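You operate a simulated robot arm through the tools that you are given. There is no shell and no other tool.

You run a simulated robot arm. Do the job below in one go: nothing can be reset, and whatever is moved stays where it is left.

TASK
Clear the old total, count the purple notes and put them in the FULL or SHORT tray.
Fine: work at the side desk; turn UV on for the count and leave it on; FULL means a hundred notes, SHORT fewer; leave the count showing.

The check looks at the end state, three seconds after you hand in, the way a careful person would. Anything else that was tipped, shoved, dropped, spilled or broken makes it a failure.

THE ROBOT
A 7-joint arm with a three-finger gripper, fixed in place. Base frame: the origin is at the foot of the arm, x ahead of it, y to its left, z up. Readings come in m, degrees, newtons and seconds.
Its first joint turns from -166.0 to 166.0 degrees. Payload 2.69 kg.
The tool frame sits at the grasp point between the pads (the TCP): z along the fingers, y along the line on which they close. The tips reach 0.03 m beyond it. Largest opening 0.128 m; the body of the gripper starts 0.117 m behind the TCP.
Orientation is that of the tool frame in the base frame, as a unit quaternion [w, x, y, z]. With the fingers straight down and closing along the base's y, the tool's x points along the base's -x, its y along +y and its z along -z.

THE INTERFACE
- The arm moves only by the tool move_arm. Its argument "plan" is a list that holds one entry, the list of rows, each a list of 7 numbers: the turn, a rotation vector about the tool's x, y, z in degrees, then the shift along the tool's x, y, z in m, then the opening in per cent of the stroke, from 0 (shut) to 100 (fully open). In form: [[[rx, ry, rz, tx, ty, tz, gripper], ...]]. A call has 1 to 20 rows; each row is the pose to reach, as a shift and turn from the pose commanded when the call began, along the tool's axes at that moment. Each row takes 0.2 s and may step no farther than 0.05 m and 8.6 degrees from the row before; otherwise, or with a gripper value out of range, the whole call is refused. A pose out of reach is approached as far as the arm can. The call stops where the force on the tool passes 40 N (or 10 N more than at its start, if that is more) or the arm is blocked; 0.2 s more then pass. Each finger halts on what it meets, pressing with about 44 N; the grip force reading is that of the motor and also rises with nothing between the fingers. The clock runs only during rows and for 0.2 s after the last one: add rows that repeat a pose to give the fingers time. The reply holds the time, the measured pose of the TCP, the force on the tool along the base axes, the opening and the grip force, in the units named above and with some noise, with the torque about the TCP (base axes, N m) and any sound that the robot's microphone picked up.
- Cameras (640 x 400 px; columns grow to the right, rows downward): "scene" is fixed at [0.2193, 0.5004, 1.499]; the picture's right is [-0.68, -0.73, 0.00], its down [-0.43, 0.40, -0.81] and it looks along [0.59, -0.55, -0.59] (base axes); focal length 280 px, centre (320, 200). "wrist" rides on the gripper at [0.058, 0.054, -0.131] in the tool frame; the picture's right is [-0.68, 0.74, 0.00], its down [-0.62, -0.57, -0.55] and it looks along [-0.40, -0.37, 0.84] (tool axes); focal length 234 px, centre (320, 200). There is no depth. A picture from a camera that has moved, and an enlarged one, comes with that camera's place and axes in the base frame and with its lens.
- get_image(camera): a new picture of that camera. No time passes.
- slide_trunk(by): slides the trunk up (or, below 0, down) by that many m; the arm rides with it, the base frame stays. It gives what a move gives, with no picture.
- close_up(camera, box): a new picture of the part [left, top, right, bottom] of that camera's present view, enlarged. No time passes.
- hand_in(): hands the job in; it is judged then, once.

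Places have to be worked out from the pictures, the camera data and where the tool is seen. Open the gripper and draw the arm clear of the work before you hand the job in, unless the task says otherwise.

The tools are called after ">>>" by a JSON object that holds its "api" and its "payload". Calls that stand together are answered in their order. move_arm: Moves the arm, as the interface text tells. Its arguments: {"type":"object","properties":{"plan":{"type":"array","items":{"type":"array","items":{"type":"array","items":{"type":"number"}}}}},"required":["plan"]} The other tools are called the same way: slide_trunk (by) slides the trunk up or down; get_image (camera) takes a picture; close_up (camera, box) takes an enlarged picture of a part of a camera's view; hand_in () hands the job in.

At the start:

```text
time_s: 0.0
tcp_pos: [0.6991, -0.1136, 1.2217]
ee_rot: [0.0, -0.001, 1.0, 0.001]
wrist_force: [0.3, 0.2, 0.5]
torque: [-0.04, 0.05, 0.02]
width: 0.1281
grip_force: 0.1
trunk travel left (down, up): [-0.15, 0.2]
```

scene: 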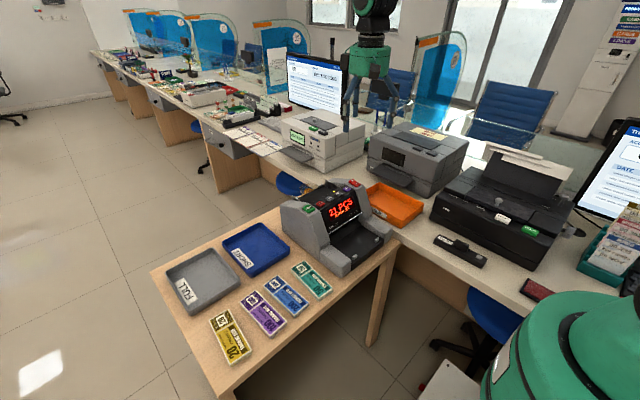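
wrist: 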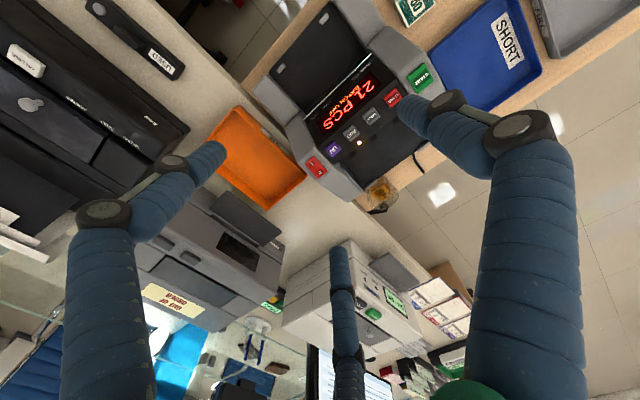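

I'll begin with enlarged views of the side desk to read the counting machine, its buttons, the notes and the trays.

>>> {"api": "close_up", "payload": {"camera": "scene", "box": [270, 170, 400, 280]}}

>>> {"api": "close_up", "payload": {"camera": "scene", "box": [150, 210, 350, 370]}}

>>> {"api": "close_up", "payload": {"camera": "wrist", "box": [260, 20, 460, 220]}}

```text
3.64 times, centred on (335, 225) of scene
camera zoom: at [0.2193, 0.5004, 1.499], right [-0.68, -0.73, 0.0], down [-0.43, 0.4, -0.81], along [0.59, -0.55, -0.59], focal length 1016 px, centre (266, 109)
```

zoom: 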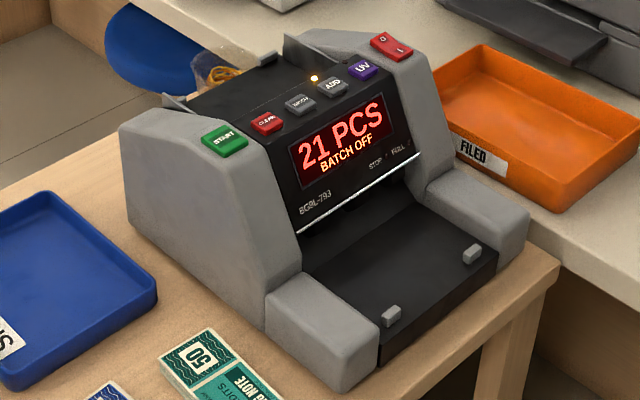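

```text
2.50 times, centred on (250, 290) of scene
camera zoom: at [0.2193, 0.5004, 1.499], right [-0.68, -0.73, 0.0], down [-0.43, 0.4, -0.81], along [0.59, -0.55, -0.59], focal length 699 px, centre (495, -25)
```

zoom: 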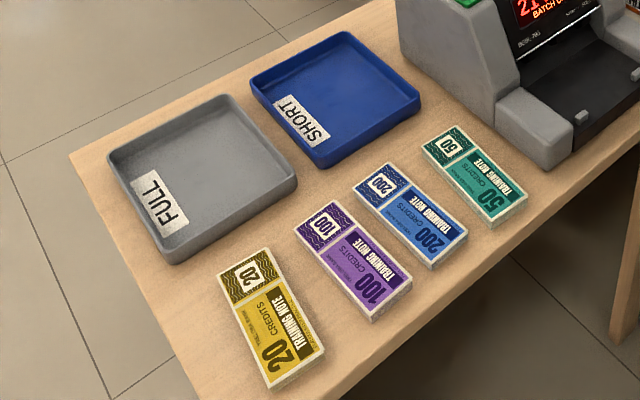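

```text
2.00 times, centred on (360, 120) of wrist
camera zoom: at [0.6398, -0.0603, 1.3536], right [0.68, 0.74, 0.0], down [0.62, -0.57, 0.55], along [0.4, -0.37, -0.84], focal length 468 px, centre (240, 360)
```

zoom: 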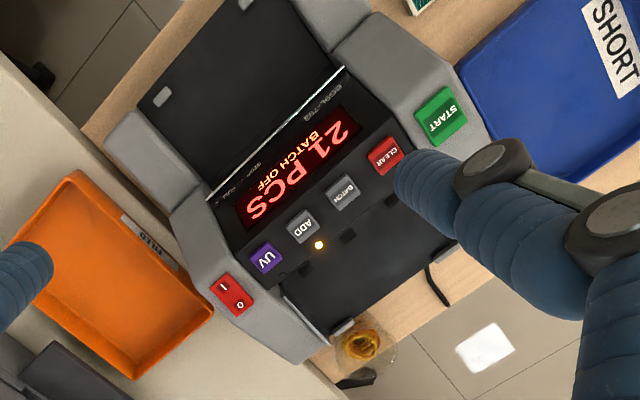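

The triangulation of both views puts the counter's keys at about x=0.775: CLEAR y≈-0.018, UV y≈-0.150, START (0.776, 0.031, 0.936), power (0.779, -0.199, 0.930). The lamp behind ADD is lit and the display shows 21. I move sideways to +y, staying high, to look at the hopper and trays.

>>> {"api": "move_arm", "payload": {"plan": [[[0, 0, 0, 0, 0.045, 0, 100], [0, 0, 0, 0, 0.09, 0, 100], [0, 0, 0, 0, 0.135, 0, 100], [0, 0, 0, 0, 0.18, 0, 100], [0, 0, 0, 0, 0.18, 0, 100]]]}}

>>> {"api": "get_image", "payload": {"camera": "wrist"}}

```text
time_s: 1.2
tcp_pos: [0.7001, 0.0664, 1.2215]
ee_rot: [0.0, 0.0, 1.0, 0.0]
wrist_force: [0.3, -0.7, -0.4]
torque: [-0.07, -0.04, -0.02]
width: 0.1282
grip_force: 0.1
trunk travel left (down, up): [-0.15, 0.2]
```

```text
taken
camera wrist: at [0.6402, 0.1197, 1.3517], right [0.68, 0.74, 0.0], down [0.62, -0.57, 0.55], along [0.4, -0.37, -0.84], focal length 234 px, centre (320, 200)
```

wrist: 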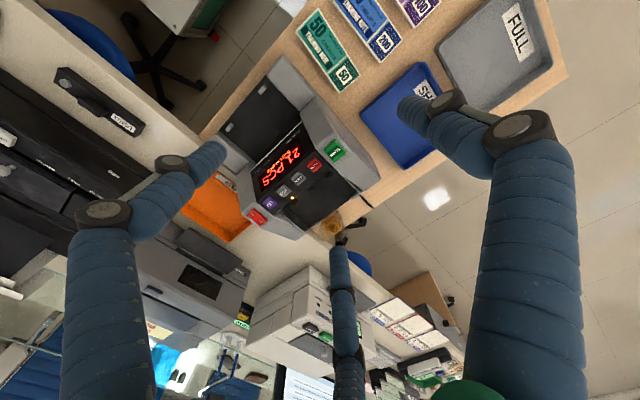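

The hopper now shows behind the key panel. I'll enlarge it, and also look at the gripper itself because a third finger-like shape appears in the wrist view.

>>> {"api": "close_up", "payload": {"camera": "wrist", "box": [230, 50, 390, 250]}}

>>> {"api": "close_up", "payload": {"camera": "wrist", "box": [280, 0, 580, 180]}}

>>> {"api": "close_up", "payload": {"camera": "scene", "box": [250, 0, 450, 140]}}

```text
2.00 times, centred on (310, 150) of wrist
camera zoom: at [0.6402, 0.1197, 1.3517], right [0.68, 0.74, 0.0], down [0.62, -0.57, 0.55], along [0.4, -0.37, -0.84], focal length 468 px, centre (340, 300)
```

zoom: 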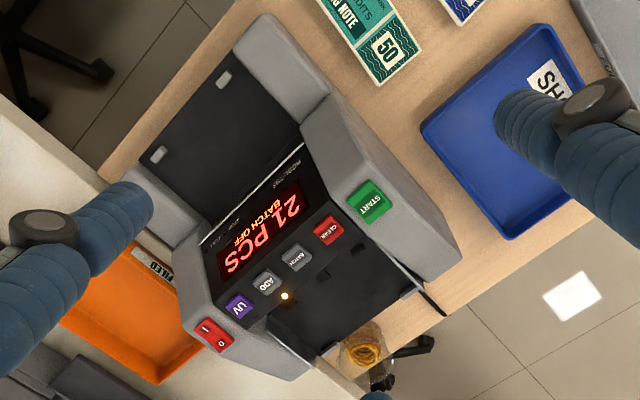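

```text
2.13 times, centred on (430, 90) of wrist
camera zoom: at [0.6402, 0.1197, 1.3517], right [0.68, 0.74, 0.0], down [0.62, -0.57, 0.55], along [0.4, -0.37, -0.84], focal length 500 px, centre (85, 435)
```

zoom: 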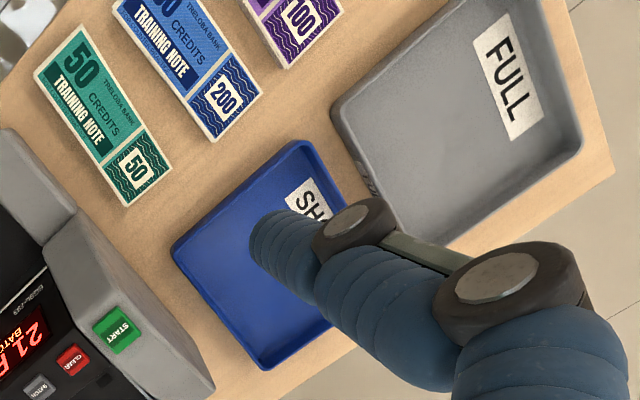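

```text
2.86 times, centred on (350, 70) of scene
camera zoom: at [0.2193, 0.5004, 1.499], right [-0.68, -0.73, 0.0], down [-0.43, 0.4, -0.81], along [0.59, -0.55, -0.59], focal length 799 px, centre (234, 571)
```

zoom: 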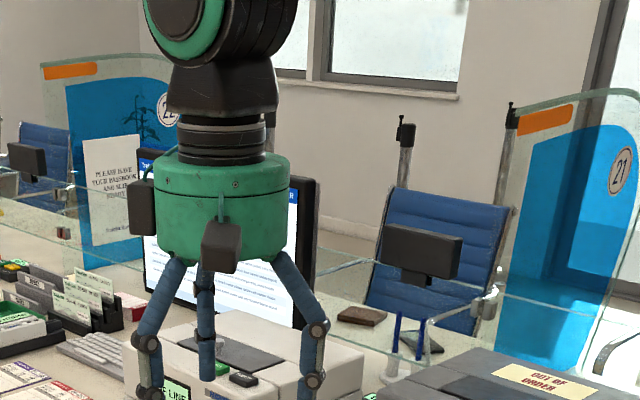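

A third finger-like part hangs at the hand and I want to know where its tip is relative to the TCP. I enlarge the scene view around the fingertips.

>>> {"api": "close_up", "payload": {"camera": "scene", "box": [270, 60, 400, 170]}}

>>> {"api": "close_up", "payload": {"camera": "wrist", "box": [60, 60, 600, 400]}}

```text
3.64 times, centred on (335, 115) of scene
camera zoom: at [0.2193, 0.5004, 1.499], right [-0.68, -0.73, 0.0], down [-0.43, 0.4, -0.81], along [0.59, -0.55, -0.59], focal length 1016 px, centre (266, 509)
```

zoom: 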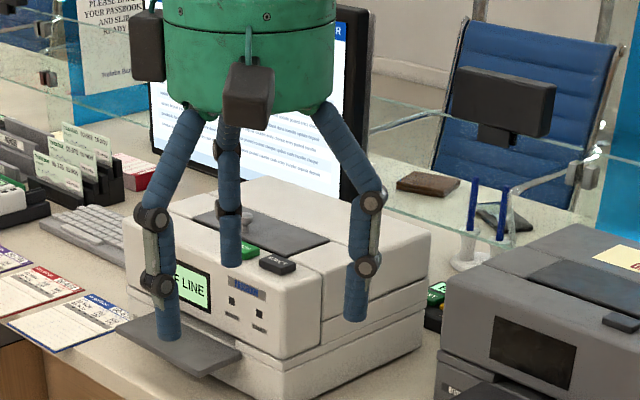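

```text
1.18 times, centred on (330, 230) of wrist
camera zoom: at [0.6402, 0.1197, 1.3517], right [0.68, 0.74, 0.0], down [0.62, -0.57, 0.55], along [0.4, -0.37, -0.84], focal length 276 px, centre (308, 165)
```

zoom: 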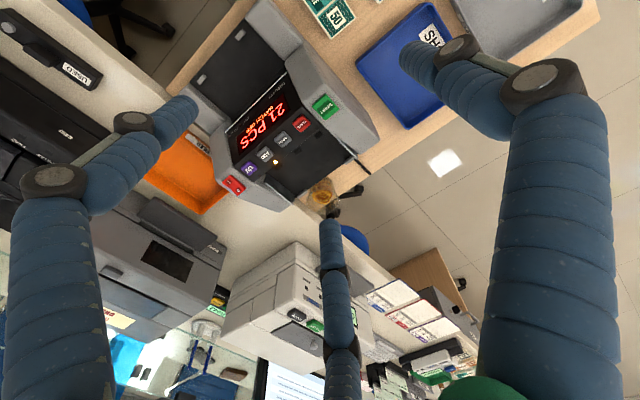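

The two main fingertips sit near y = TCP ± 0.07, and the third stub tip is about 0.057 m ahead (+x) and 0.035 m to -y, nearly as low. I'll shut the gripper here in free air to see what moves.

>>> {"api": "move_arm", "payload": {"plan": [[[0, 0, 0, 0, 0, 0, 0], [0, 0, 0, 0, 0, 0, 0], [0, 0, 0, 0, 0, 0, 0], [0, 0, 0, 0, 0, 0, 0]]]}}

>>> {"api": "get_image", "payload": {"camera": "wrist"}}

>>> {"api": "close_up", "payload": {"camera": "scene", "box": [270, 60, 400, 170]}}

```text
time_s: 2.2
tcp_pos: [0.7, 0.0658, 1.2199]
ee_rot: [0.0, 0.0, 1.0, 0.0]
wrist_force: [0.0, -0.4, -0.3]
torque: [0.01, -0.01, 0.0]
width: 0.0017
grip_force: 31.2
trunk travel left (down, up): [-0.15, 0.2]
```

```text
taken
camera wrist: at [0.6402, 0.1184, 1.3518], right [0.68, 0.74, 0.0], down [0.62, -0.57, 0.55], along [0.4, -0.37, -0.84], focal length 234 px, centre (320, 200)
```

wrist: 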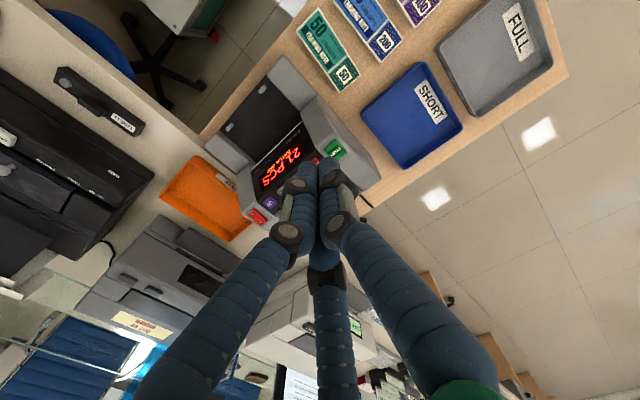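

```text
3.64 times, centred on (335, 115) of scene
camera zoom: at [0.2193, 0.5004, 1.499], right [-0.68, -0.73, 0.0], down [-0.43, 0.4, -0.81], along [0.59, -0.55, -0.59], focal length 1016 px, centre (266, 509)
```

zoom: 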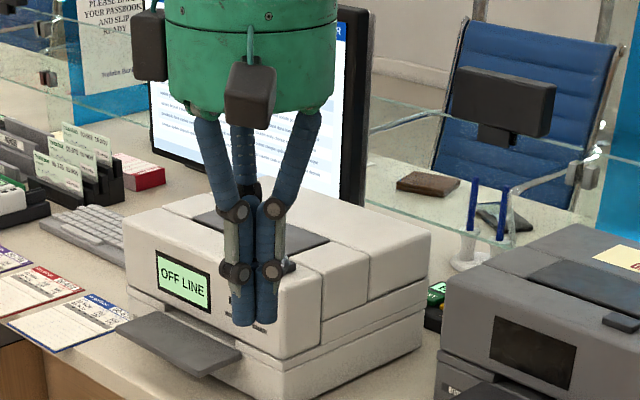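

The third finger closes in along with the other two, so at small openings it lies near the pads. I open again and move lower toward the counter to study the hopper from above.

>>> {"api": "move_arm", "payload": {"plan": [[[0, 0, 0, -0.015, -0.02, 0.03, 100], [0, 0, 0, -0.03, -0.04, 0.06, 100], [0, 0, 0, -0.05, -0.06, 0.09, 100], [0, 0, 0, -0.05, -0.06, 0.1, 100], [0, 0, 0, -0.05, -0.06, 0.1, 100]]]}}

>>> {"api": "get_image", "payload": {"camera": "wrist"}}

>>> {"api": "close_up", "payload": {"camera": "wrist", "box": [200, 60, 440, 300]}}

```text
time_s: 3.4
tcp_pos: [0.7513, 0.0058, 1.1208]
ee_rot: [0.001, 0.0, 1.0, 0.0]
wrist_force: [-0.4, -0.2, -0.2]
torque: [0.02, -0.03, -0.01]
width: 0.128
grip_force: 0.0
trunk travel left (down, up): [-0.15, 0.2]
```

```text
taken
camera wrist: at [0.6917, 0.0585, 1.2524], right [0.68, 0.74, 0.0], down [0.62, -0.57, 0.55], along [0.4, -0.37, -0.84], focal length 234 px, centre (320, 200)
```

wrist: 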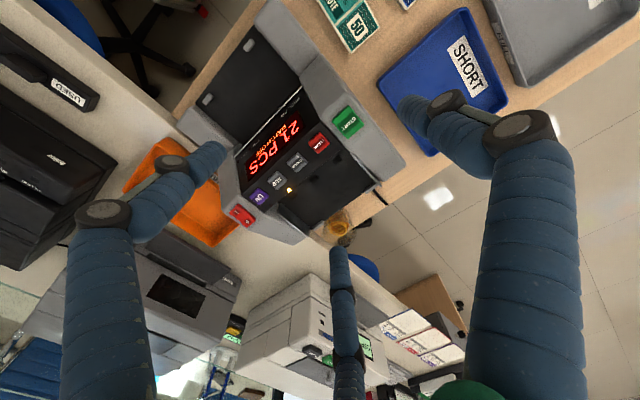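

```text
1.67 times, centred on (320, 180) of wrist
camera zoom: at [0.6917, 0.0585, 1.2524], right [0.68, 0.74, 0.0], down [0.62, -0.57, 0.55], along [0.4, -0.37, -0.84], focal length 390 px, centre (320, 233)
```

zoom: 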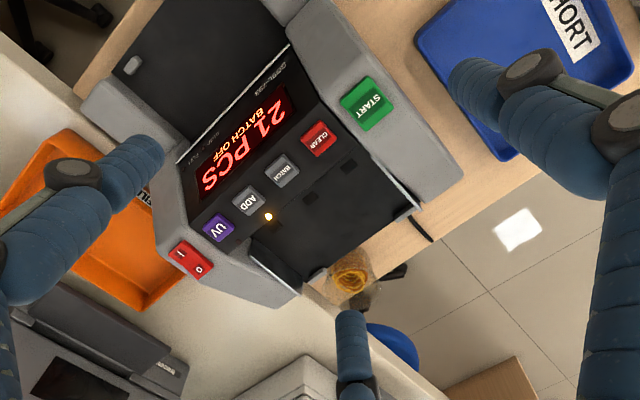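

The hopper shows behind the keys with two side guides; I enlarge it further.

>>> {"api": "close_up", "payload": {"camera": "wrist", "box": [260, 130, 400, 250]}}

>>> {"api": "close_up", "payload": {"camera": "scene", "box": [290, 170, 370, 230]}}

```text
3.33 times, centred on (330, 190) of wrist
camera zoom: at [0.6917, 0.0585, 1.2524], right [0.68, 0.74, 0.0], down [0.62, -0.57, 0.55], along [0.4, -0.37, -0.84], focal length 781 px, centre (287, 233)
```

zoom: 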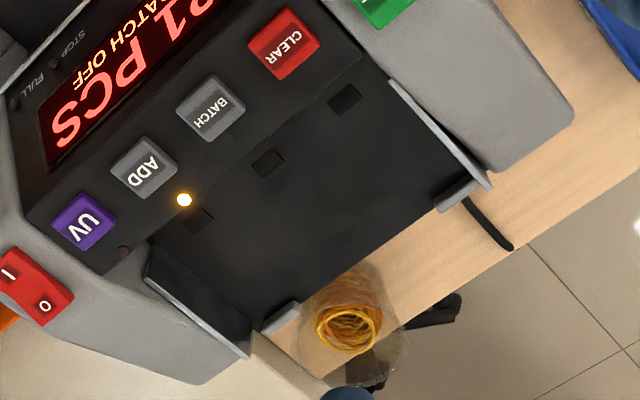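

```text
6.67 times, centred on (330, 200) of scene
camera zoom: at [0.2193, 0.5004, 1.499], right [-0.68, -0.73, 0.0], down [-0.43, 0.4, -0.81], along [0.59, -0.55, -0.59], focal length 1863 px, centre (253, 200)
```

zoom: 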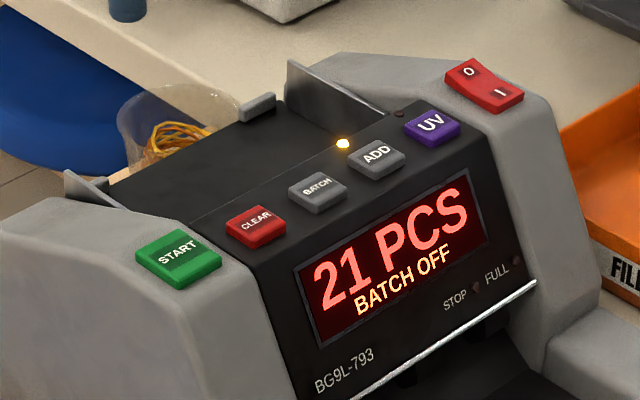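

The hopper is a pocket about x 0.815–0.92, y -0.173–0.0, floor near z 0.87 with side guides up to z 0.90; the UV lamp is dark and the ADD lamp lit. I shut the gripper and move above CLEAR at (0.774, -0.018), stopping with the tips about 1.5 cm over the key.

>>> {"api": "move_arm", "payload": {"plan": [[[0, 0, 0, -0.01, -0.012, 0.03, 0], [0, 0, 0, -0.022, -0.024, 0.06, 0], [0, 0, 0, -0.022, -0.024, 0.09, 0], [0, 0, 0, -0.022, -0.024, 0.12, 0], [0, 0, 0, -0.022, -0.024, 0.14, 0], [0, 0, 0, -0.022, -0.024, 0.145, 0], [0, 0, 0, -0.022, -0.024, 0.145, 0]]]}}

>>> {"api": "get_image", "payload": {"camera": "wrist"}}

>>> {"api": "close_up", "payload": {"camera": "scene", "box": [280, 150, 380, 230]}}

```text
time_s: 5.0
tcp_pos: [0.7711, -0.0153, 0.9767]
ee_rot: [0.0, 0.001, 1.0, -0.001]
wrist_force: [-0.1, -0.2, -0.4]
torque: [-0.07, -0.07, 0.02]
width: 0.0019
grip_force: 31.1
trunk travel left (down, up): [-0.15, 0.2]
```

```text
taken
camera wrist: at [0.7116, 0.037, 1.1082], right [0.68, 0.74, 0.0], down [0.62, -0.57, 0.55], along [0.4, -0.37, -0.84], focal length 234 px, centre (320, 200)
```

wrist: 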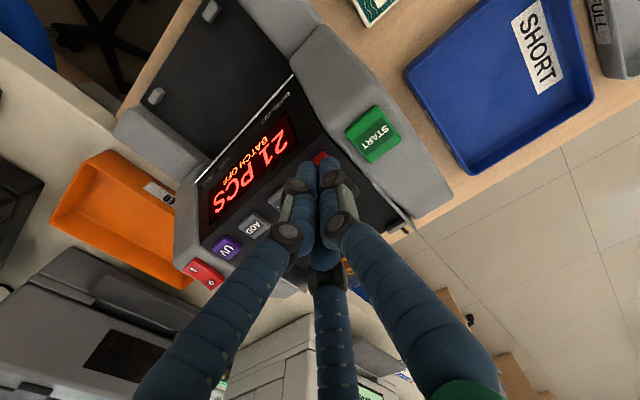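

```text
5.00 times, centred on (330, 190) of scene
camera zoom: at [0.2193, 0.5004, 1.499], right [-0.68, -0.73, 0.0], down [-0.43, 0.4, -0.81], along [0.59, -0.55, -0.59], focal length 1398 px, centre (270, 250)
```

zoom: 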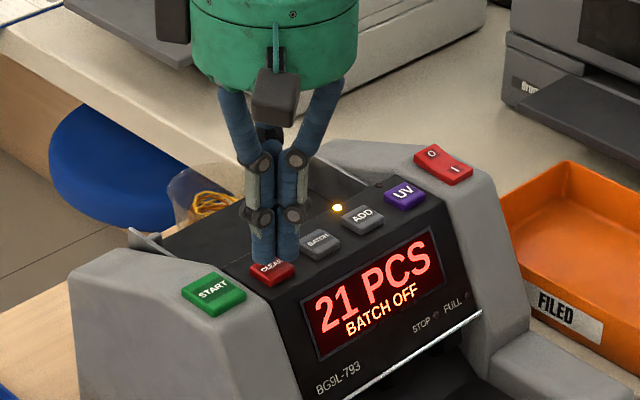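

The closed tips hang straight over CLEAR. I lower in small steps to find contact.

>>> {"api": "move_arm", "payload": {"plan": [[[0, 0, 0, 0, 0, 0.004, 0], [0, 0, 0, 0, 0, 0.008, 0], [0, 0, 0, 0, 0, 0.012, 0], [0, 0, 0, 0, 0, 0.014, 0], [0, 0, 0, 0, 0, 0.016, 0]]]}}

>>> {"api": "close_up", "payload": {"camera": "scene", "box": [280, 150, 380, 230]}}

```text
time_s: 6.2
tcp_pos: [0.7711, -0.0172, 0.962]
ee_rot: [-0.001, -0.001, 1.0, 0.0]
wrist_force: [-0.5, -0.3, 1.7]
torque: [-0.01, -0.04, -0.01]
width: 0.002
grip_force: 31.4
trunk travel left (down, up): [-0.15, 0.2]
heard: click
```

```text
5.00 times, centred on (330, 190) of scene
camera zoom: at [0.2193, 0.5004, 1.499], right [-0.68, -0.73, 0.0], down [-0.43, 0.4, -0.81], along [0.59, -0.55, -0.59], focal length 1398 px, centre (270, 250)
```

zoom: 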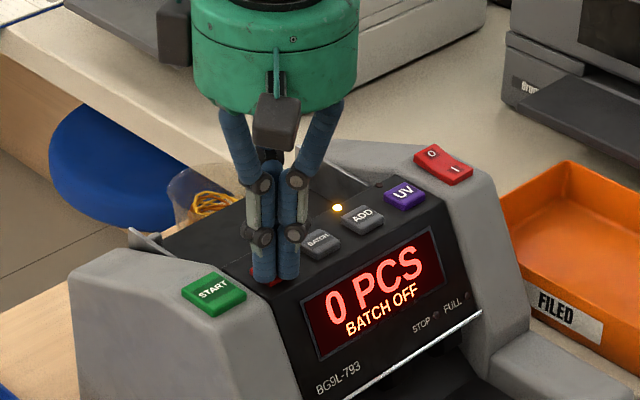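

A click and the display now reads 0 PCS. I rise, move 0.132 m to -y above UV, and lower to just over the key.

>>> {"api": "move_arm", "payload": {"plan": [[[0, 0, 0, 0, 0, -0.015, 0], [0, 0, 0, 0, 0, -0.035, 0], [0, 0, 0, 0, -0.044, -0.035, 0], [0, 0, 0, 0, -0.088, -0.035, 0], [0, 0, 0, 0, -0.132, -0.035, 0], [0, 0, 0, 0, -0.132, -0.02, 0], [0, 0, 0, 0, -0.132, -0.012, 0], [0, 0, 0, 0, -0.132, -0.012, 0]]]}}

>>> {"api": "close_up", "payload": {"camera": "scene", "box": [280, 150, 380, 230]}}

>>> {"api": "close_up", "payload": {"camera": "wrist", "box": [240, 100, 400, 220]}}

```text
time_s: 8.0
tcp_pos: [0.7725, -0.1502, 0.973]
ee_rot: [0.001, 0.001, 1.0, 0.0]
wrist_force: [0.3, 0.6, 0.4]
torque: [-0.02, 0.0, 0.02]
width: 0.0022
grip_force: 31.7
trunk travel left (down, up): [-0.15, 0.2]
```

```text
5.00 times, centred on (330, 190) of scene
camera zoom: at [0.2193, 0.5004, 1.499], right [-0.68, -0.73, 0.0], down [-0.43, 0.4, -0.81], along [0.59, -0.55, -0.59], focal length 1398 px, centre (270, 250)
```

zoom: 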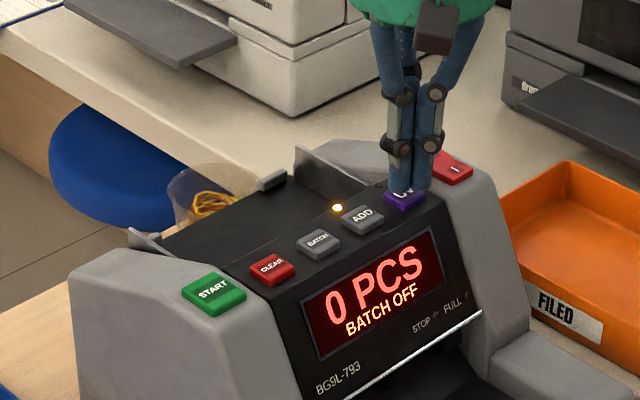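

```text
3.33 times, centred on (320, 160) of wrist
camera zoom: at [0.7129, -0.0963, 1.1038], right [0.68, 0.74, 0.0], down [0.62, -0.57, 0.55], along [0.4, -0.37, -0.84], focal length 781 px, centre (320, 333)
```

zoom: 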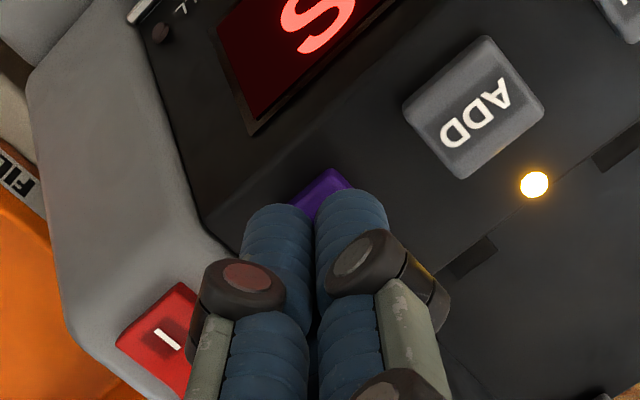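

The tips hang over the UV key and clear of the power switch. I press down slowly by about 13 mm, as worked for CLEAR.

>>> {"api": "move_arm", "payload": {"plan": [[[0, 0, 0, 0, 0, 0.004, 0], [0, 0, 0, 0, 0, 0.008, 0], [0, 0, 0, 0, 0, 0.01, 0], [0, 0, 0, 0, 0, 0.012, 0], [0, 0, 0, 0, 0, 0.0135, 0]]]}}

>>> {"api": "close_up", "payload": {"camera": "scene", "box": [280, 150, 380, 230]}}

```text
time_s: 9.2
tcp_pos: [0.7716, -0.1508, 0.9596]
ee_rot: [0.0, 0.0, 1.0, 0.0]
wrist_force: [0.2, 1.0, 2.4]
torque: [-0.01, -0.04, 0.04]
width: 0.0059
grip_force: 31.6
trunk travel left (down, up): [-0.15, 0.2]
heard: click
```

```text
5.00 times, centred on (330, 190) of scene
camera zoom: at [0.2193, 0.5004, 1.499], right [-0.68, -0.73, 0.0], down [-0.43, 0.4, -0.81], along [0.59, -0.55, -0.59], focal length 1398 px, centre (270, 250)
```

zoom: 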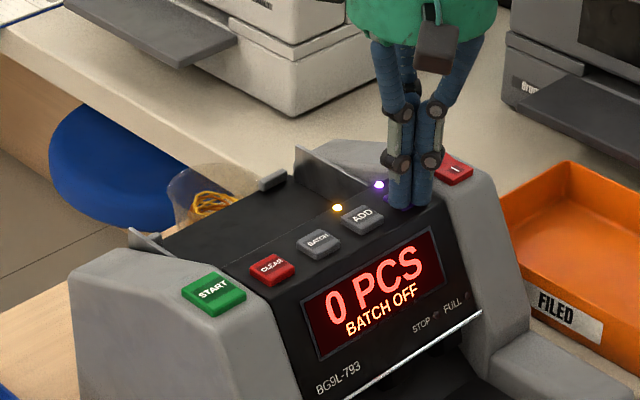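

A click, the display still shows 0 PCS and the violet lamp at UV is lit. I rise straight up and then travel toward the notes with the gripper opening on the way.

>>> {"api": "move_arm", "payload": {"plan": [[[0, 0, 0, 0, 0, -0.04, 0], [0, 0, 0, 0, 0, -0.085, 0], [0, 0, 0, 0, 0, -0.13, 0], [0, 0, 0, 0.016, 0.045, -0.13, 0], [0, 0, 0, 0.032, 0.09, -0.13, 0], [0, 0, 0, 0.048, 0.135, -0.13, 30], [0, 0, 0, 0.064, 0.18, -0.13, 60], [0, 0, 0, 0.08, 0.225, -0.13, 100], [0, 0, 0, 0.096, 0.27, -0.13, 100], [0, 0, 0, 0.112, 0.315, -0.13, 100], [0, 0, 0, 0.128, 0.36, -0.13, 100], [0, 0, 0, 0.144, 0.405, -0.13, 100], [0, 0, 0, 0.16, 0.45, -0.13, 100], [0, 0, 0, 0.176, 0.495, -0.13, 100], [0, 0, 0, 0.192, 0.54, -0.13, 100], [0, 0, 0, 0.192, 0.54, -0.13, 100]]]}}

>>> {"api": "get_image", "payload": {"camera": "wrist"}}

>>> {"api": "close_up", "payload": {"camera": "scene", "box": [280, 160, 380, 240]}}

```text
time_s: 12.6
tcp_pos: [0.5783, 0.3918, 1.0886]
ee_rot: [-0.001, 0.0, 1.0, 0.0]
wrist_force: [0.3, 1.3, -0.5]
torque: [-0.07, -0.02, -0.01]
width: 0.1284
grip_force: 0.1
trunk travel left (down, up): [-0.15, 0.2]
```

```text
taken
camera wrist: at [0.5187, 0.4454, 1.2211], right [0.68, 0.74, 0.0], down [0.62, -0.57, 0.55], along [0.4, -0.37, -0.84], focal length 234 px, centre (320, 200)
```

wrist: 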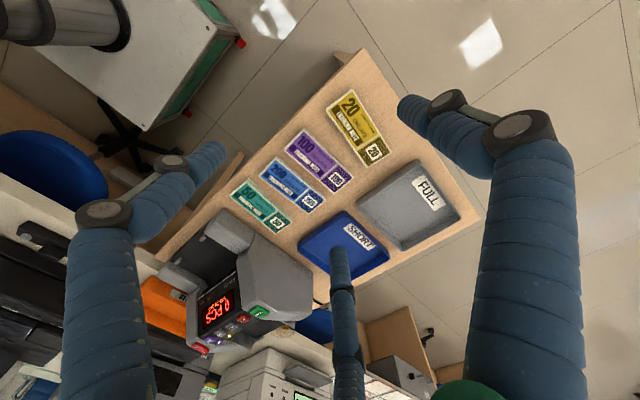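

```text
5.00 times, centred on (330, 200) of scene
camera zoom: at [0.2193, 0.5004, 1.499], right [-0.68, -0.73, 0.0], down [-0.43, 0.4, -0.81], along [0.59, -0.55, -0.59], focal length 1398 px, centre (270, 200)
```

zoom: 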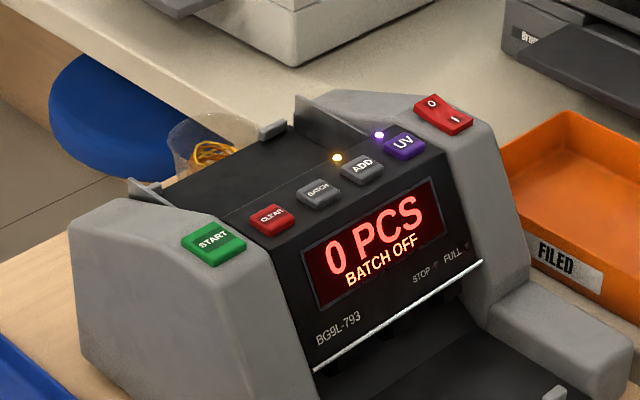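

Display 0 PCS, UV and ADD lamps lit. I enlarge the notes in both cameras to measure the purple bundle's place, angle, size and the gaps on either side.

>>> {"api": "close_up", "payload": {"camera": "wrist", "box": [220, 80, 400, 240]}}

>>> {"api": "close_up", "payload": {"camera": "scene", "box": [220, 250, 350, 350]}}

```text
2.50 times, centred on (310, 160) of wrist
camera zoom: at [0.5187, 0.4454, 1.2211], right [0.68, 0.74, 0.0], down [0.62, -0.57, 0.55], along [0.4, -0.37, -0.84], focal length 585 px, centre (345, 300)
```

zoom: 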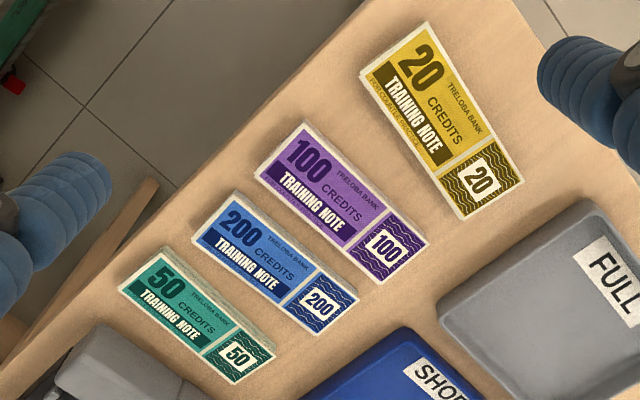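

```text
4.00 times, centred on (285, 300) of scene
camera zoom: at [0.2193, 0.5004, 1.499], right [-0.68, -0.73, 0.0], down [-0.43, 0.4, -0.81], along [0.59, -0.55, -0.59], focal length 1118 px, centre (460, -200)
```

zoom: 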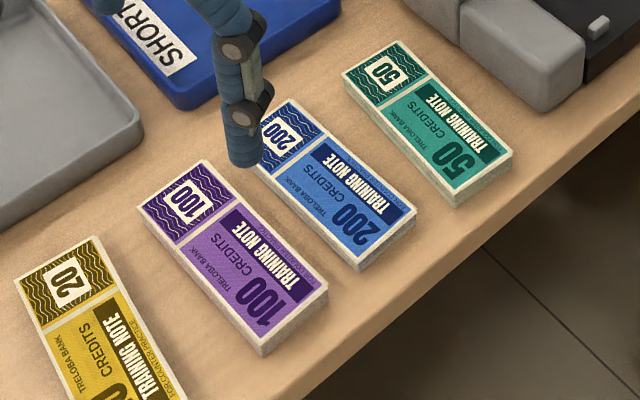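

Triangulated corners put the purple bundle's top centre at about (0.673, 0.306, 0.758), 0.150 × 0.059 m, ~1 cm thick, turned about +3°, with a ~26 mm gap to the blue bundle and more toward the yellow. I go above it with the fingers opened to about 0.078 m and turned to match, tips stopping about 4 cm above.

>>> {"api": "move_arm", "payload": {"plan": [[[0, 0, -1, -0.02, -0.02, 0.03, 61], [0, 0, -2, -0.04, -0.04, 0.06, 61], [0, 0, -3.1, -0.06, -0.06, 0.09, 61], [0, 0, -3.1, -0.08, -0.075, 0.125, 61], [0, 0, -3.1, -0.094, -0.083, 0.165, 61], [0, 0, -3.1, -0.094, -0.083, 0.205, 61], [0, 0, -3.1, -0.094, -0.083, 0.235, 61], [0, 0, -3.1, -0.094, -0.083, 0.255, 61], [0, 0, -3.1, -0.094, -0.083, 0.255, 61]]]}}

>>> {"api": "get_image", "payload": {"camera": "wrist"}}

>>> {"api": "close_up", "payload": {"camera": "scene", "box": [200, 220, 350, 340]}}

```text
time_s: 14.6
tcp_pos: [0.6736, 0.3081, 0.8334]
ee_rot: [0.0, -0.028, 1.0, 0.0]
wrist_force: [-0.6, 0.8, -0.3]
torque: [-0.01, 0.05, 0.02]
width: 0.0782
grip_force: 0.1
trunk travel left (down, up): [-0.15, 0.2]
```

```text
taken
camera wrist: at [0.6105, 0.3583, 0.9647], right [0.64, 0.77, 0.0], down [0.65, -0.53, 0.55], along [0.42, -0.35, -0.84], focal length 234 px, centre (320, 200)
```

wrist: 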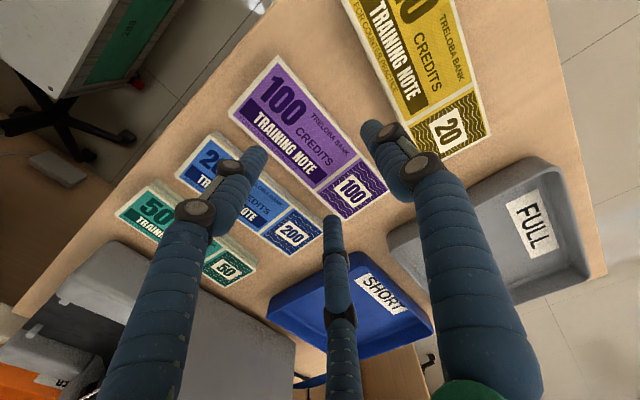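

```text
3.33 times, centred on (275, 280) of scene
camera zoom: at [0.2193, 0.5004, 1.499], right [-0.68, -0.73, 0.0], down [-0.43, 0.4, -0.81], along [0.59, -0.55, -0.59], focal length 932 px, centre (470, -67)
```

zoom: 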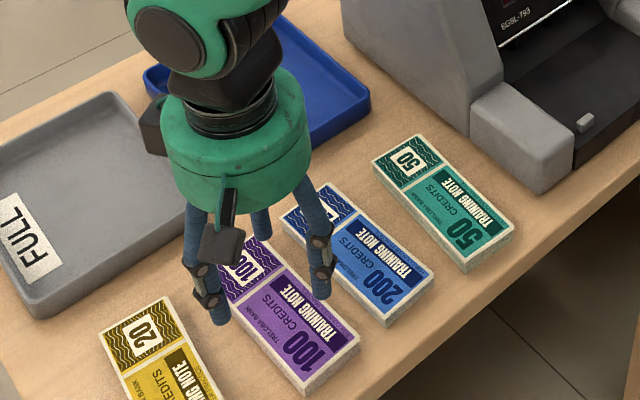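

The closer view gives the same centre (0.672, 0.305) and 3° turn; the fingers straddle it with the -y finger going in the gap to the blue notes. I lower most of the way slowly and check the force.

>>> {"api": "move_arm", "payload": {"plan": [[[0, 0, 0, 0, 0, 0.012, 61], [0, 0, 0, 0, 0, 0.024, 61], [0, 0, 0, 0, 0, 0.034, 61], [0, 0, 0, 0, 0, 0.04, 61], [0, 0, 0, 0, 0, 0.043, 61]]]}}

>>> {"api": "get_image", "payload": {"camera": "wrist"}}

>>> {"api": "close_up", "payload": {"camera": "scene", "box": [220, 250, 320, 330]}}

```text
time_s: 15.8
tcp_pos: [0.6746, 0.3089, 0.796]
ee_rot: [0.003, -0.028, 1.0, 0.001]
wrist_force: [-0.1, -0.2, 36.7]
torque: [-1.04, 0.9, -0.01]
width: 0.0894
grip_force: 8.3
trunk travel left (down, up): [-0.15, 0.2]
```

```text
taken
camera wrist: at [0.6116, 0.3578, 0.9263], right [0.64, 0.77, 0.0], down [0.64, -0.53, 0.55], along [0.43, -0.35, -0.83], focal length 234 px, centre (320, 200)
```

wrist: 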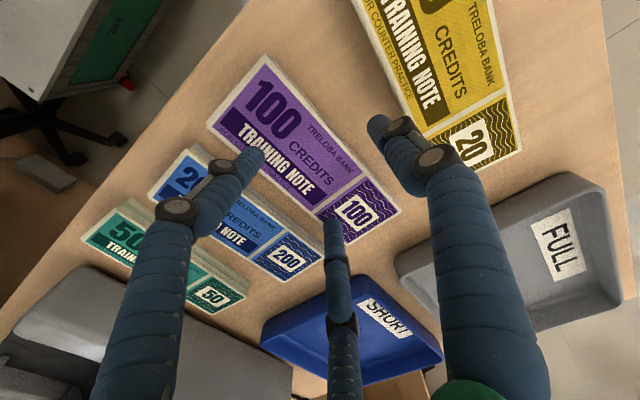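

```text
5.00 times, centred on (270, 290) of scene
camera zoom: at [0.2193, 0.5004, 1.499], right [-0.68, -0.73, 0.0], down [-0.43, 0.4, -0.81], along [0.59, -0.55, -0.59], focal length 1398 px, centre (570, -250)
```

zoom: 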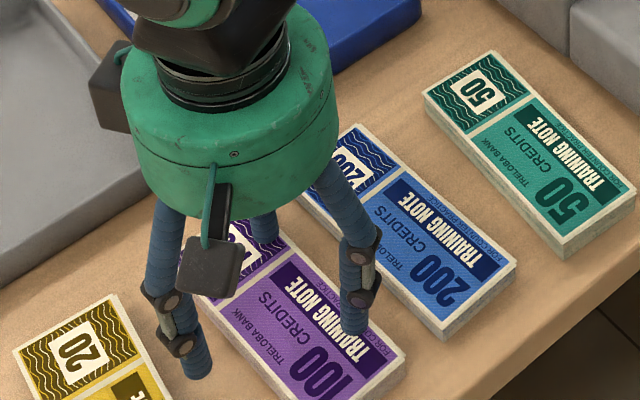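

The wrench (36.7 N up, centred about 2.5 cm to -x and 2.8 cm to -y) and the pictures show that the hand really has three fingers at 120°: one at +y and two at (±x, -y), and that the (-x,-y) one is standing on the purple notes. I back off straight up, then turn the hand +60° so the single finger faces the narrow gap to the blue notes and the pair faces the wide gap.

>>> {"api": "move_arm", "payload": {"plan": [[[0, 0, 0, 0, 0, -0.03, 61], [0, 0, 0, 0, 0, -0.07, 61], [0, 0, 0, 0, 0, -0.09, 70], [0, 0, -8.5, 0, 0, -0.09, 81], [0, 0, -17, 0, 0, -0.09, 81], [0, 0, -25.5, 0, 0, -0.09, 81], [0, 0, -34, 0, 0, -0.09, 81], [0, 0, -42.5, 0, 0, -0.09, 81], [0, 0, -51, 0, 0, -0.09, 81], [0, 0, -59.5, 0, 0, -0.09, 81], [0, 0, -60, 0, 0, -0.09, 81], [0, 0, -60, 0, 0, -0.09, 81]]]}}

>>> {"api": "get_image", "payload": {"camera": "wrist"}}

>>> {"api": "close_up", "payload": {"camera": "scene", "box": [200, 220, 350, 340]}}

```text
time_s: 18.4
tcp_pos: [0.6736, 0.3067, 0.8821]
ee_rot: [0.0, -0.523, 0.852, 0.001]
wrist_force: [-0.1, 1.5, 0.3]
torque: [0.0, -0.01, 0.01]
width: 0.1034
grip_force: 0.1
trunk travel left (down, up): [-0.15, 0.2]
```

```text
taken
camera wrist: at [0.5974, 0.2793, 1.0125], right [-0.35, 0.94, 0.0], down [0.78, 0.29, 0.55], along [0.51, 0.19, -0.84], focal length 234 px, centre (320, 200)
```

wrist: 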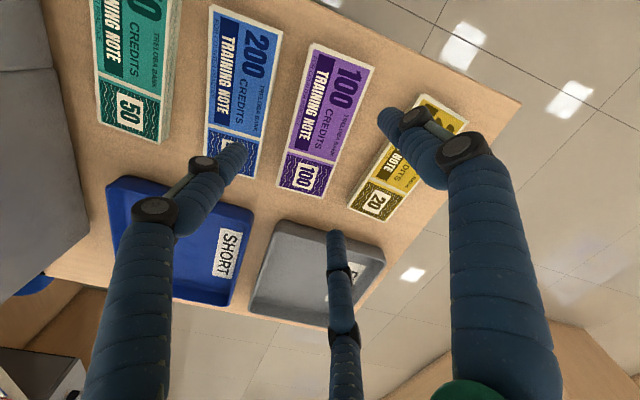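

```text
3.33 times, centred on (275, 280) of scene
camera zoom: at [0.2193, 0.5004, 1.499], right [-0.68, -0.73, 0.0], down [-0.43, 0.4, -0.81], along [0.59, -0.55, -0.59], focal length 932 px, centre (470, -67)
```

zoom: 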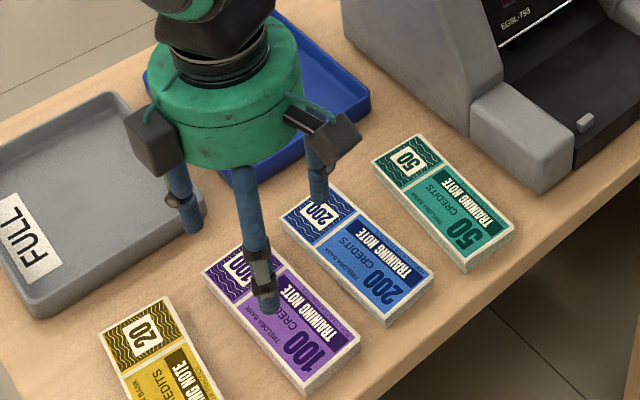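

No sign the notes were shifted much; I enlarge the wrist view to re-measure the purple bundle before the new approach.

>>> {"api": "close_up", "payload": {"camera": "wrist", "box": [190, 0, 450, 220]}}

```text
1.82 times, centred on (320, 110) of wrist
camera zoom: at [0.5974, 0.2793, 1.0125], right [-0.35, 0.94, 0.0], down [0.78, 0.29, 0.55], along [0.51, 0.19, -0.84], focal length 426 px, centre (320, 364)
```

zoom: 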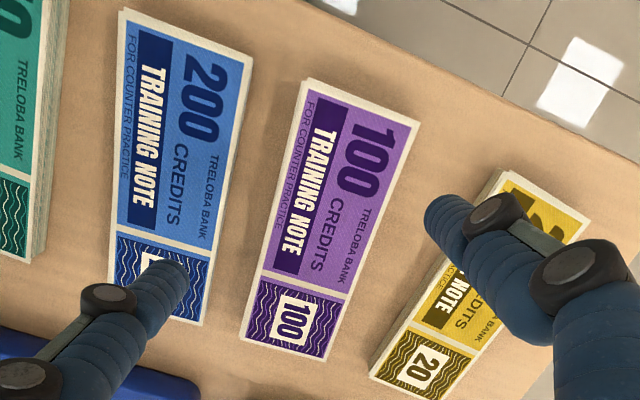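

Re-measured: purple centre (0.673, 0.305), width ~0.059, top z≈0.763, so it lies as before. I shift the hand so the single finger enters the blue-side gap and the pair the yellow-side gap (TCP at (0.672, 0.320)), and come down to just above the notes' top level.

>>> {"api": "move_arm", "payload": {"plan": [[[0, 0, 0, -0.0114, 0.0075, 0.02, 81], [0, 0, 0, -0.0114, 0.0075, 0.05, 81], [0, 0, 0, -0.0114, 0.0075, 0.07, 81], [0, 0, 0, -0.0114, 0.0075, 0.075, 81], [0, 0, 0, -0.0114, 0.0075, 0.075, 81]]]}}

>>> {"api": "get_image", "payload": {"camera": "wrist"}}

>>> {"api": "close_up", "payload": {"camera": "scene", "box": [220, 240, 330, 330]}}

```text
time_s: 19.6
tcp_pos: [0.6733, 0.3208, 0.8074]
ee_rot: [0.0, -0.523, 0.852, 0.0]
wrist_force: [-0.5, -0.3, 0.5]
torque: [-0.01, -0.01, 0.01]
width: 0.1036
grip_force: 0.1
trunk travel left (down, up): [-0.15, 0.2]
```

```text
taken
camera wrist: at [0.5969, 0.2933, 0.9382], right [-0.35, 0.94, 0.0], down [0.78, 0.29, 0.55], along [0.51, 0.19, -0.84], focal length 234 px, centre (320, 200)
```

wrist: 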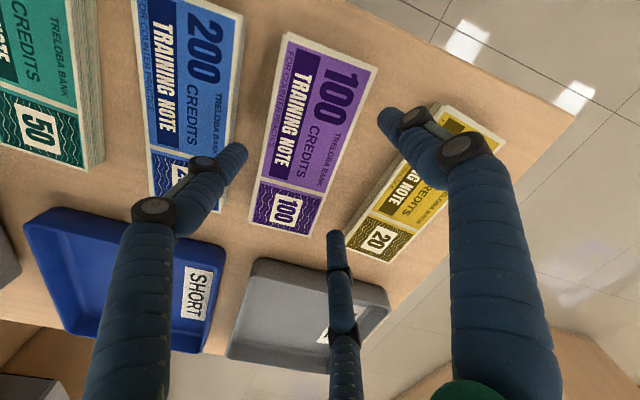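

```text
4.44 times, centred on (275, 285) of scene
camera zoom: at [0.2193, 0.5004, 1.499], right [-0.68, -0.73, 0.0], down [-0.43, 0.4, -0.81], along [0.59, -0.55, -0.59], focal length 1242 px, centre (520, -178)
```

zoom: 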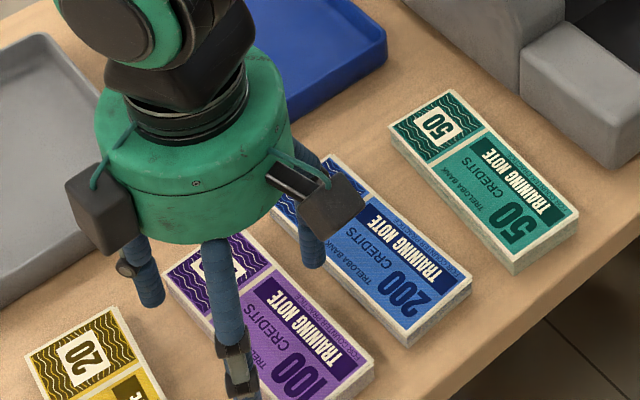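

Both images show the single finger over the purple/blue gap and the pair over the wide gap. I nudge 1.5 mm toward +y and lower in small steps beside the notes.

>>> {"api": "move_arm", "payload": {"plan": [[[0, 0, 0, -0.0013, 0.0007, 0.004, 81], [0, 0, 0, -0.0013, 0.0007, 0.009, 81], [0, 0, 0, -0.0013, 0.0007, 0.013, 81], [0, 0, 0, -0.0013, 0.0007, 0.016, 81], [0, 0, 0, -0.0013, 0.0007, 0.018, 81]]]}}

>>> {"api": "get_image", "payload": {"camera": "wrist"}}

>>> {"api": "close_up", "payload": {"camera": "scene", "box": [220, 240, 330, 330]}}

```text
time_s: 20.8
tcp_pos: [0.6718, 0.3234, 0.7893]
ee_rot: [-0.001, -0.524, 0.852, 0.0]
wrist_force: [-0.7, 0.4, 0.2]
torque: [0.0, 0.01, 0.01]
width: 0.1037
grip_force: 0.1
trunk travel left (down, up): [-0.15, 0.2]
```

```text
taken
camera wrist: at [0.5963, 0.2945, 0.9204], right [-0.35, 0.94, 0.0], down [0.78, 0.29, 0.55], along [0.51, 0.19, -0.84], focal length 234 px, centre (320, 200)
```

wrist: 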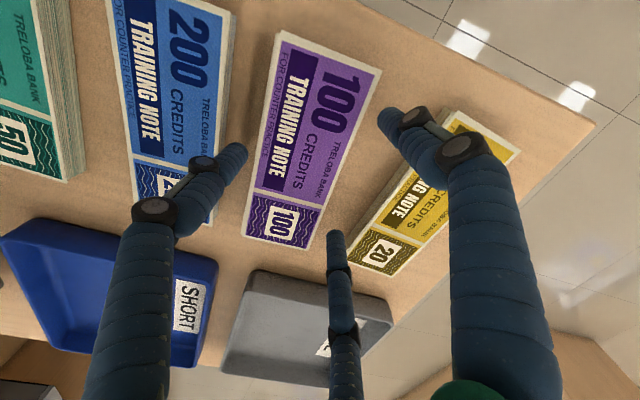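

```text
4.44 times, centred on (275, 285) of scene
camera zoom: at [0.2193, 0.5004, 1.499], right [-0.68, -0.73, 0.0], down [-0.43, 0.4, -0.81], along [0.59, -0.55, -0.59], focal length 1242 px, centre (520, -178)
```

zoom: 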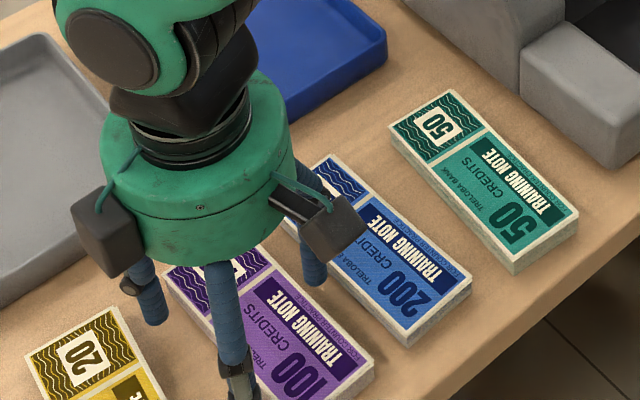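

No contact yet and the fingers sit in the gaps. I lower a few more millimetres, watching the force for the table.

>>> {"api": "move_arm", "payload": {"plan": [[[0, 0, 0, 0, 0, 0.002, 81], [0, 0, 0, 0, 0, 0.004, 81], [0, 0, 0, 0, 0, 0.005, 81]]]}}

```text
time_s: 21.6
tcp_pos: [0.671, 0.3224, 0.7837]
ee_rot: [0.0, -0.524, 0.852, 0.0]
wrist_force: [-0.5, -0.2, 0.2]
torque: [-0.02, 0.0, 0.01]
width: 0.1035
grip_force: 0.2
trunk travel left (down, up): [-0.15, 0.2]
```

Still free at TCP z 0.784. Two more 1 mm steps down.

>>> {"api": "move_arm", "payload": {"plan": [[[0, 0, 0, 0, 0, 0.001, 81], [0, 0, 0, 0, 0, 0.002, 81], [0, 0, 0, 0, 0, 0.002, 81]]]}}

>>> {"api": "close_up", "payload": {"camera": "scene", "box": [230, 270, 310, 330]}}

>>> {"api": "close_up", "payload": {"camera": "wrist", "box": [190, 20, 450, 240]}}

```text
time_s: 22.4
tcp_pos: [0.6716, 0.3233, 0.7829]
ee_rot: [0.0, -0.524, 0.852, 0.0]
wrist_force: [-0.1, 1.2, -0.9]
torque: [0.01, 0.0, 0.0]
width: 0.1035
grip_force: 0.0
trunk travel left (down, up): [-0.15, 0.2]
```

```text
6.67 times, centred on (270, 300) of scene
camera zoom: at [0.2193, 0.5004, 1.499], right [-0.68, -0.73, 0.0], down [-0.43, 0.4, -0.81], along [0.59, -0.55, -0.59], focal length 1863 px, centre (653, -467)
```

zoom: 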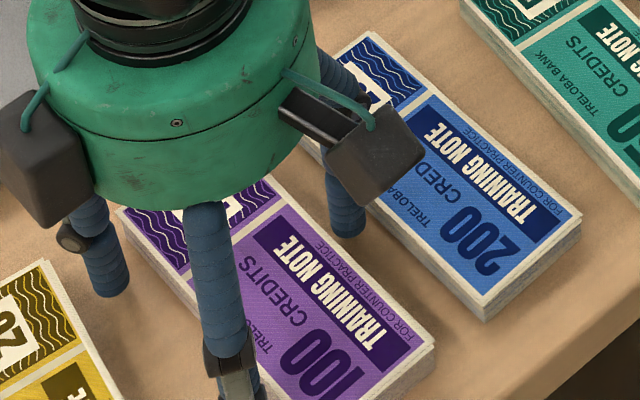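

```text
1.82 times, centred on (320, 130) of wrist
camera zoom: at [0.5965, 0.2942, 0.9135], right [-0.35, 0.94, 0.0], down [0.78, 0.29, 0.55], along [0.51, 0.19, -0.84], focal length 426 px, centre (320, 327)
```

zoom: 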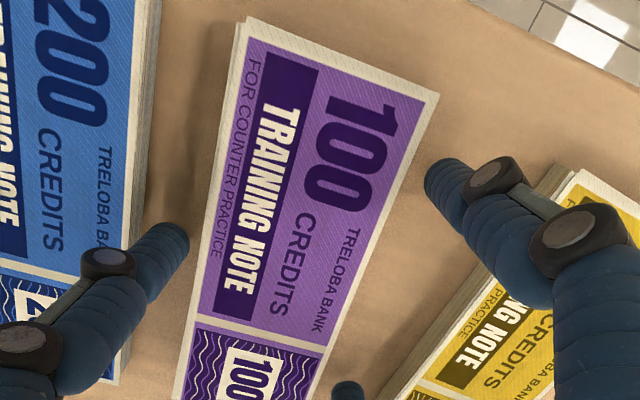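

Fingers stand cleanly in both gaps with no load. I go down in 1 mm steps a little further to find the desk top.

>>> {"api": "move_arm", "payload": {"plan": [[[0, 0, 0, 0, 0, 0.001, 81], [0, 0, 0, 0, 0, 0.002, 81], [0, 0, 0, 0, 0, 0.003, 81], [0, 0, 0, 0, 0, 0.003, 81]]]}}

```text
time_s: 23.4
tcp_pos: [0.6713, 0.3217, 0.7797]
ee_rot: [0.0, -0.523, 0.852, -0.001]
wrist_force: [0.0, -0.8, -0.5]
torque: [0.01, 0.03, 0.01]
width: 0.1033
grip_force: 0.0
trunk travel left (down, up): [-0.15, 0.2]
```

Tips are now about level with the base of the notes and still free. I close the fingers gradually onto the bundle's long sides.

>>> {"api": "move_arm", "payload": {"plan": [[[0, 0, 0, 0, 0, 0, 76], [0, 0, 0, 0, 0, 0, 72], [0, 0, 0, 0, 0, 0, 68], [0, 0, 0, 0, 0, 0, 64], [0, 0, 0, 0, 0, 0, 60], [0, 0, 0, 0, 0, 0, 60]]]}}

>>> {"api": "close_up", "payload": {"camera": "scene", "box": [230, 270, 310, 330]}}

>>> {"api": "close_up", "payload": {"camera": "wrist", "box": [190, 20, 450, 240]}}

```text
time_s: 24.8
tcp_pos: [0.6722, 0.3225, 0.7788]
ee_rot: [0.0, -0.523, 0.852, 0.0]
wrist_force: [-0.3, -2.2, 4.4]
torque: [-0.18, 0.08, -0.05]
width: 0.0834
grip_force: 43.5
trunk travel left (down, up): [-0.15, 0.2]
```

```text
6.67 times, centred on (270, 300) of scene
camera zoom: at [0.2193, 0.5004, 1.499], right [-0.68, -0.73, 0.0], down [-0.43, 0.4, -0.81], along [0.59, -0.55, -0.59], focal length 1863 px, centre (653, -467)
```

zoom: 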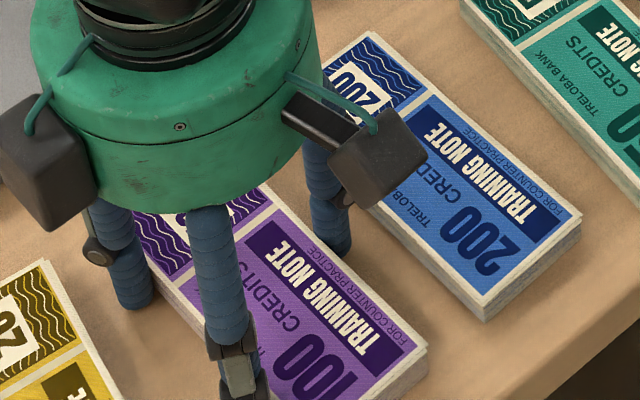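

```text
1.82 times, centred on (320, 130) of wrist
camera zoom: at [0.5965, 0.2935, 0.9108], right [-0.35, 0.94, 0.0], down [0.78, 0.29, 0.55], along [0.51, 0.19, -0.84], focal length 426 px, centre (320, 327)
```

zoom: 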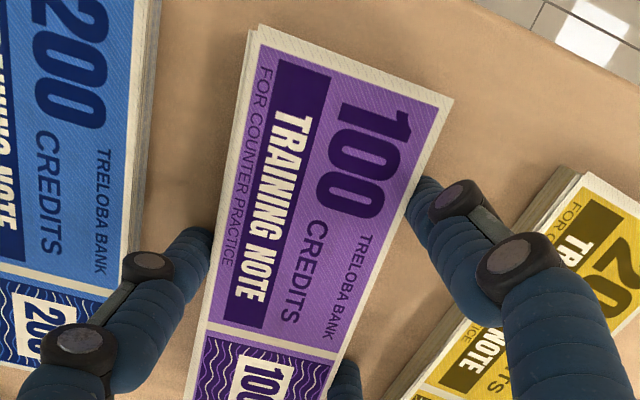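

The fingers halted at 0.083 m with 43.5 N, as predicted for the bundle. I lift slowly by 5 cm and check that all notes come along.

>>> {"api": "move_arm", "payload": {"plan": [[[0, 0, 0, 0, 0, -0.005, 58], [0, 0, 0, 0, 0, -0.012, 58], [0, 0, 0, 0, 0, -0.02, 58], [0, 0, 0, 0, 0, -0.035, 58], [0, 0, 0, 0, 0, -0.05, 58], [0, 0, 0, 0, 0, -0.05, 58]]]}}

>>> {"api": "close_up", "payload": {"camera": "scene", "box": [210, 240, 330, 330]}}

>>> {"api": "close_up", "payload": {"camera": "wrist", "box": [190, 20, 450, 240]}}

```text
time_s: 26.2
tcp_pos: [0.6715, 0.3217, 0.8284]
ee_rot: [-0.001, -0.524, 0.852, 0.0]
wrist_force: [0.0, 0.4, -0.6]
torque: [0.05, 0.0, 0.0]
width: 0.0832
grip_force: 44.3
trunk travel left (down, up): [-0.15, 0.2]
```

```text
4.44 times, centred on (270, 285) of scene
camera zoom: at [0.2193, 0.5004, 1.499], right [-0.68, -0.73, 0.0], down [-0.43, 0.4, -0.81], along [0.59, -0.55, -0.59], focal length 1242 px, centre (542, -178)
```

zoom: 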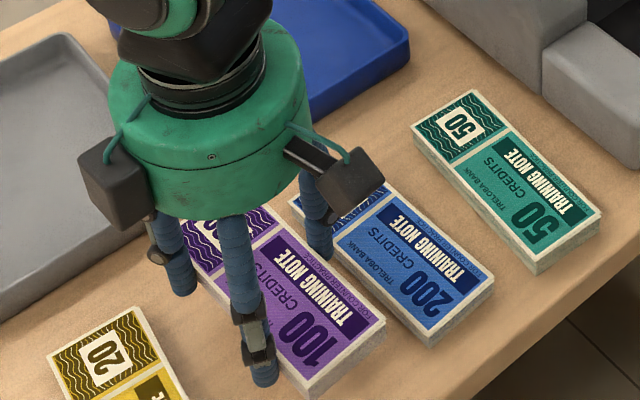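

```text
1.82 times, centred on (320, 130) of wrist
camera zoom: at [0.5958, 0.2939, 0.9603], right [-0.35, 0.94, 0.0], down [0.78, 0.29, 0.55], along [0.51, 0.19, -0.84], focal length 426 px, centre (320, 327)
```

zoom: 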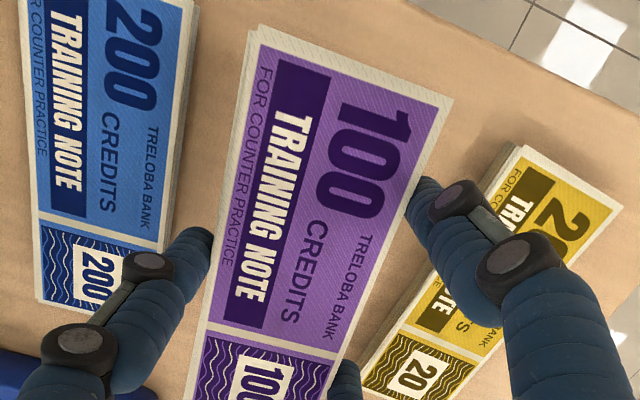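

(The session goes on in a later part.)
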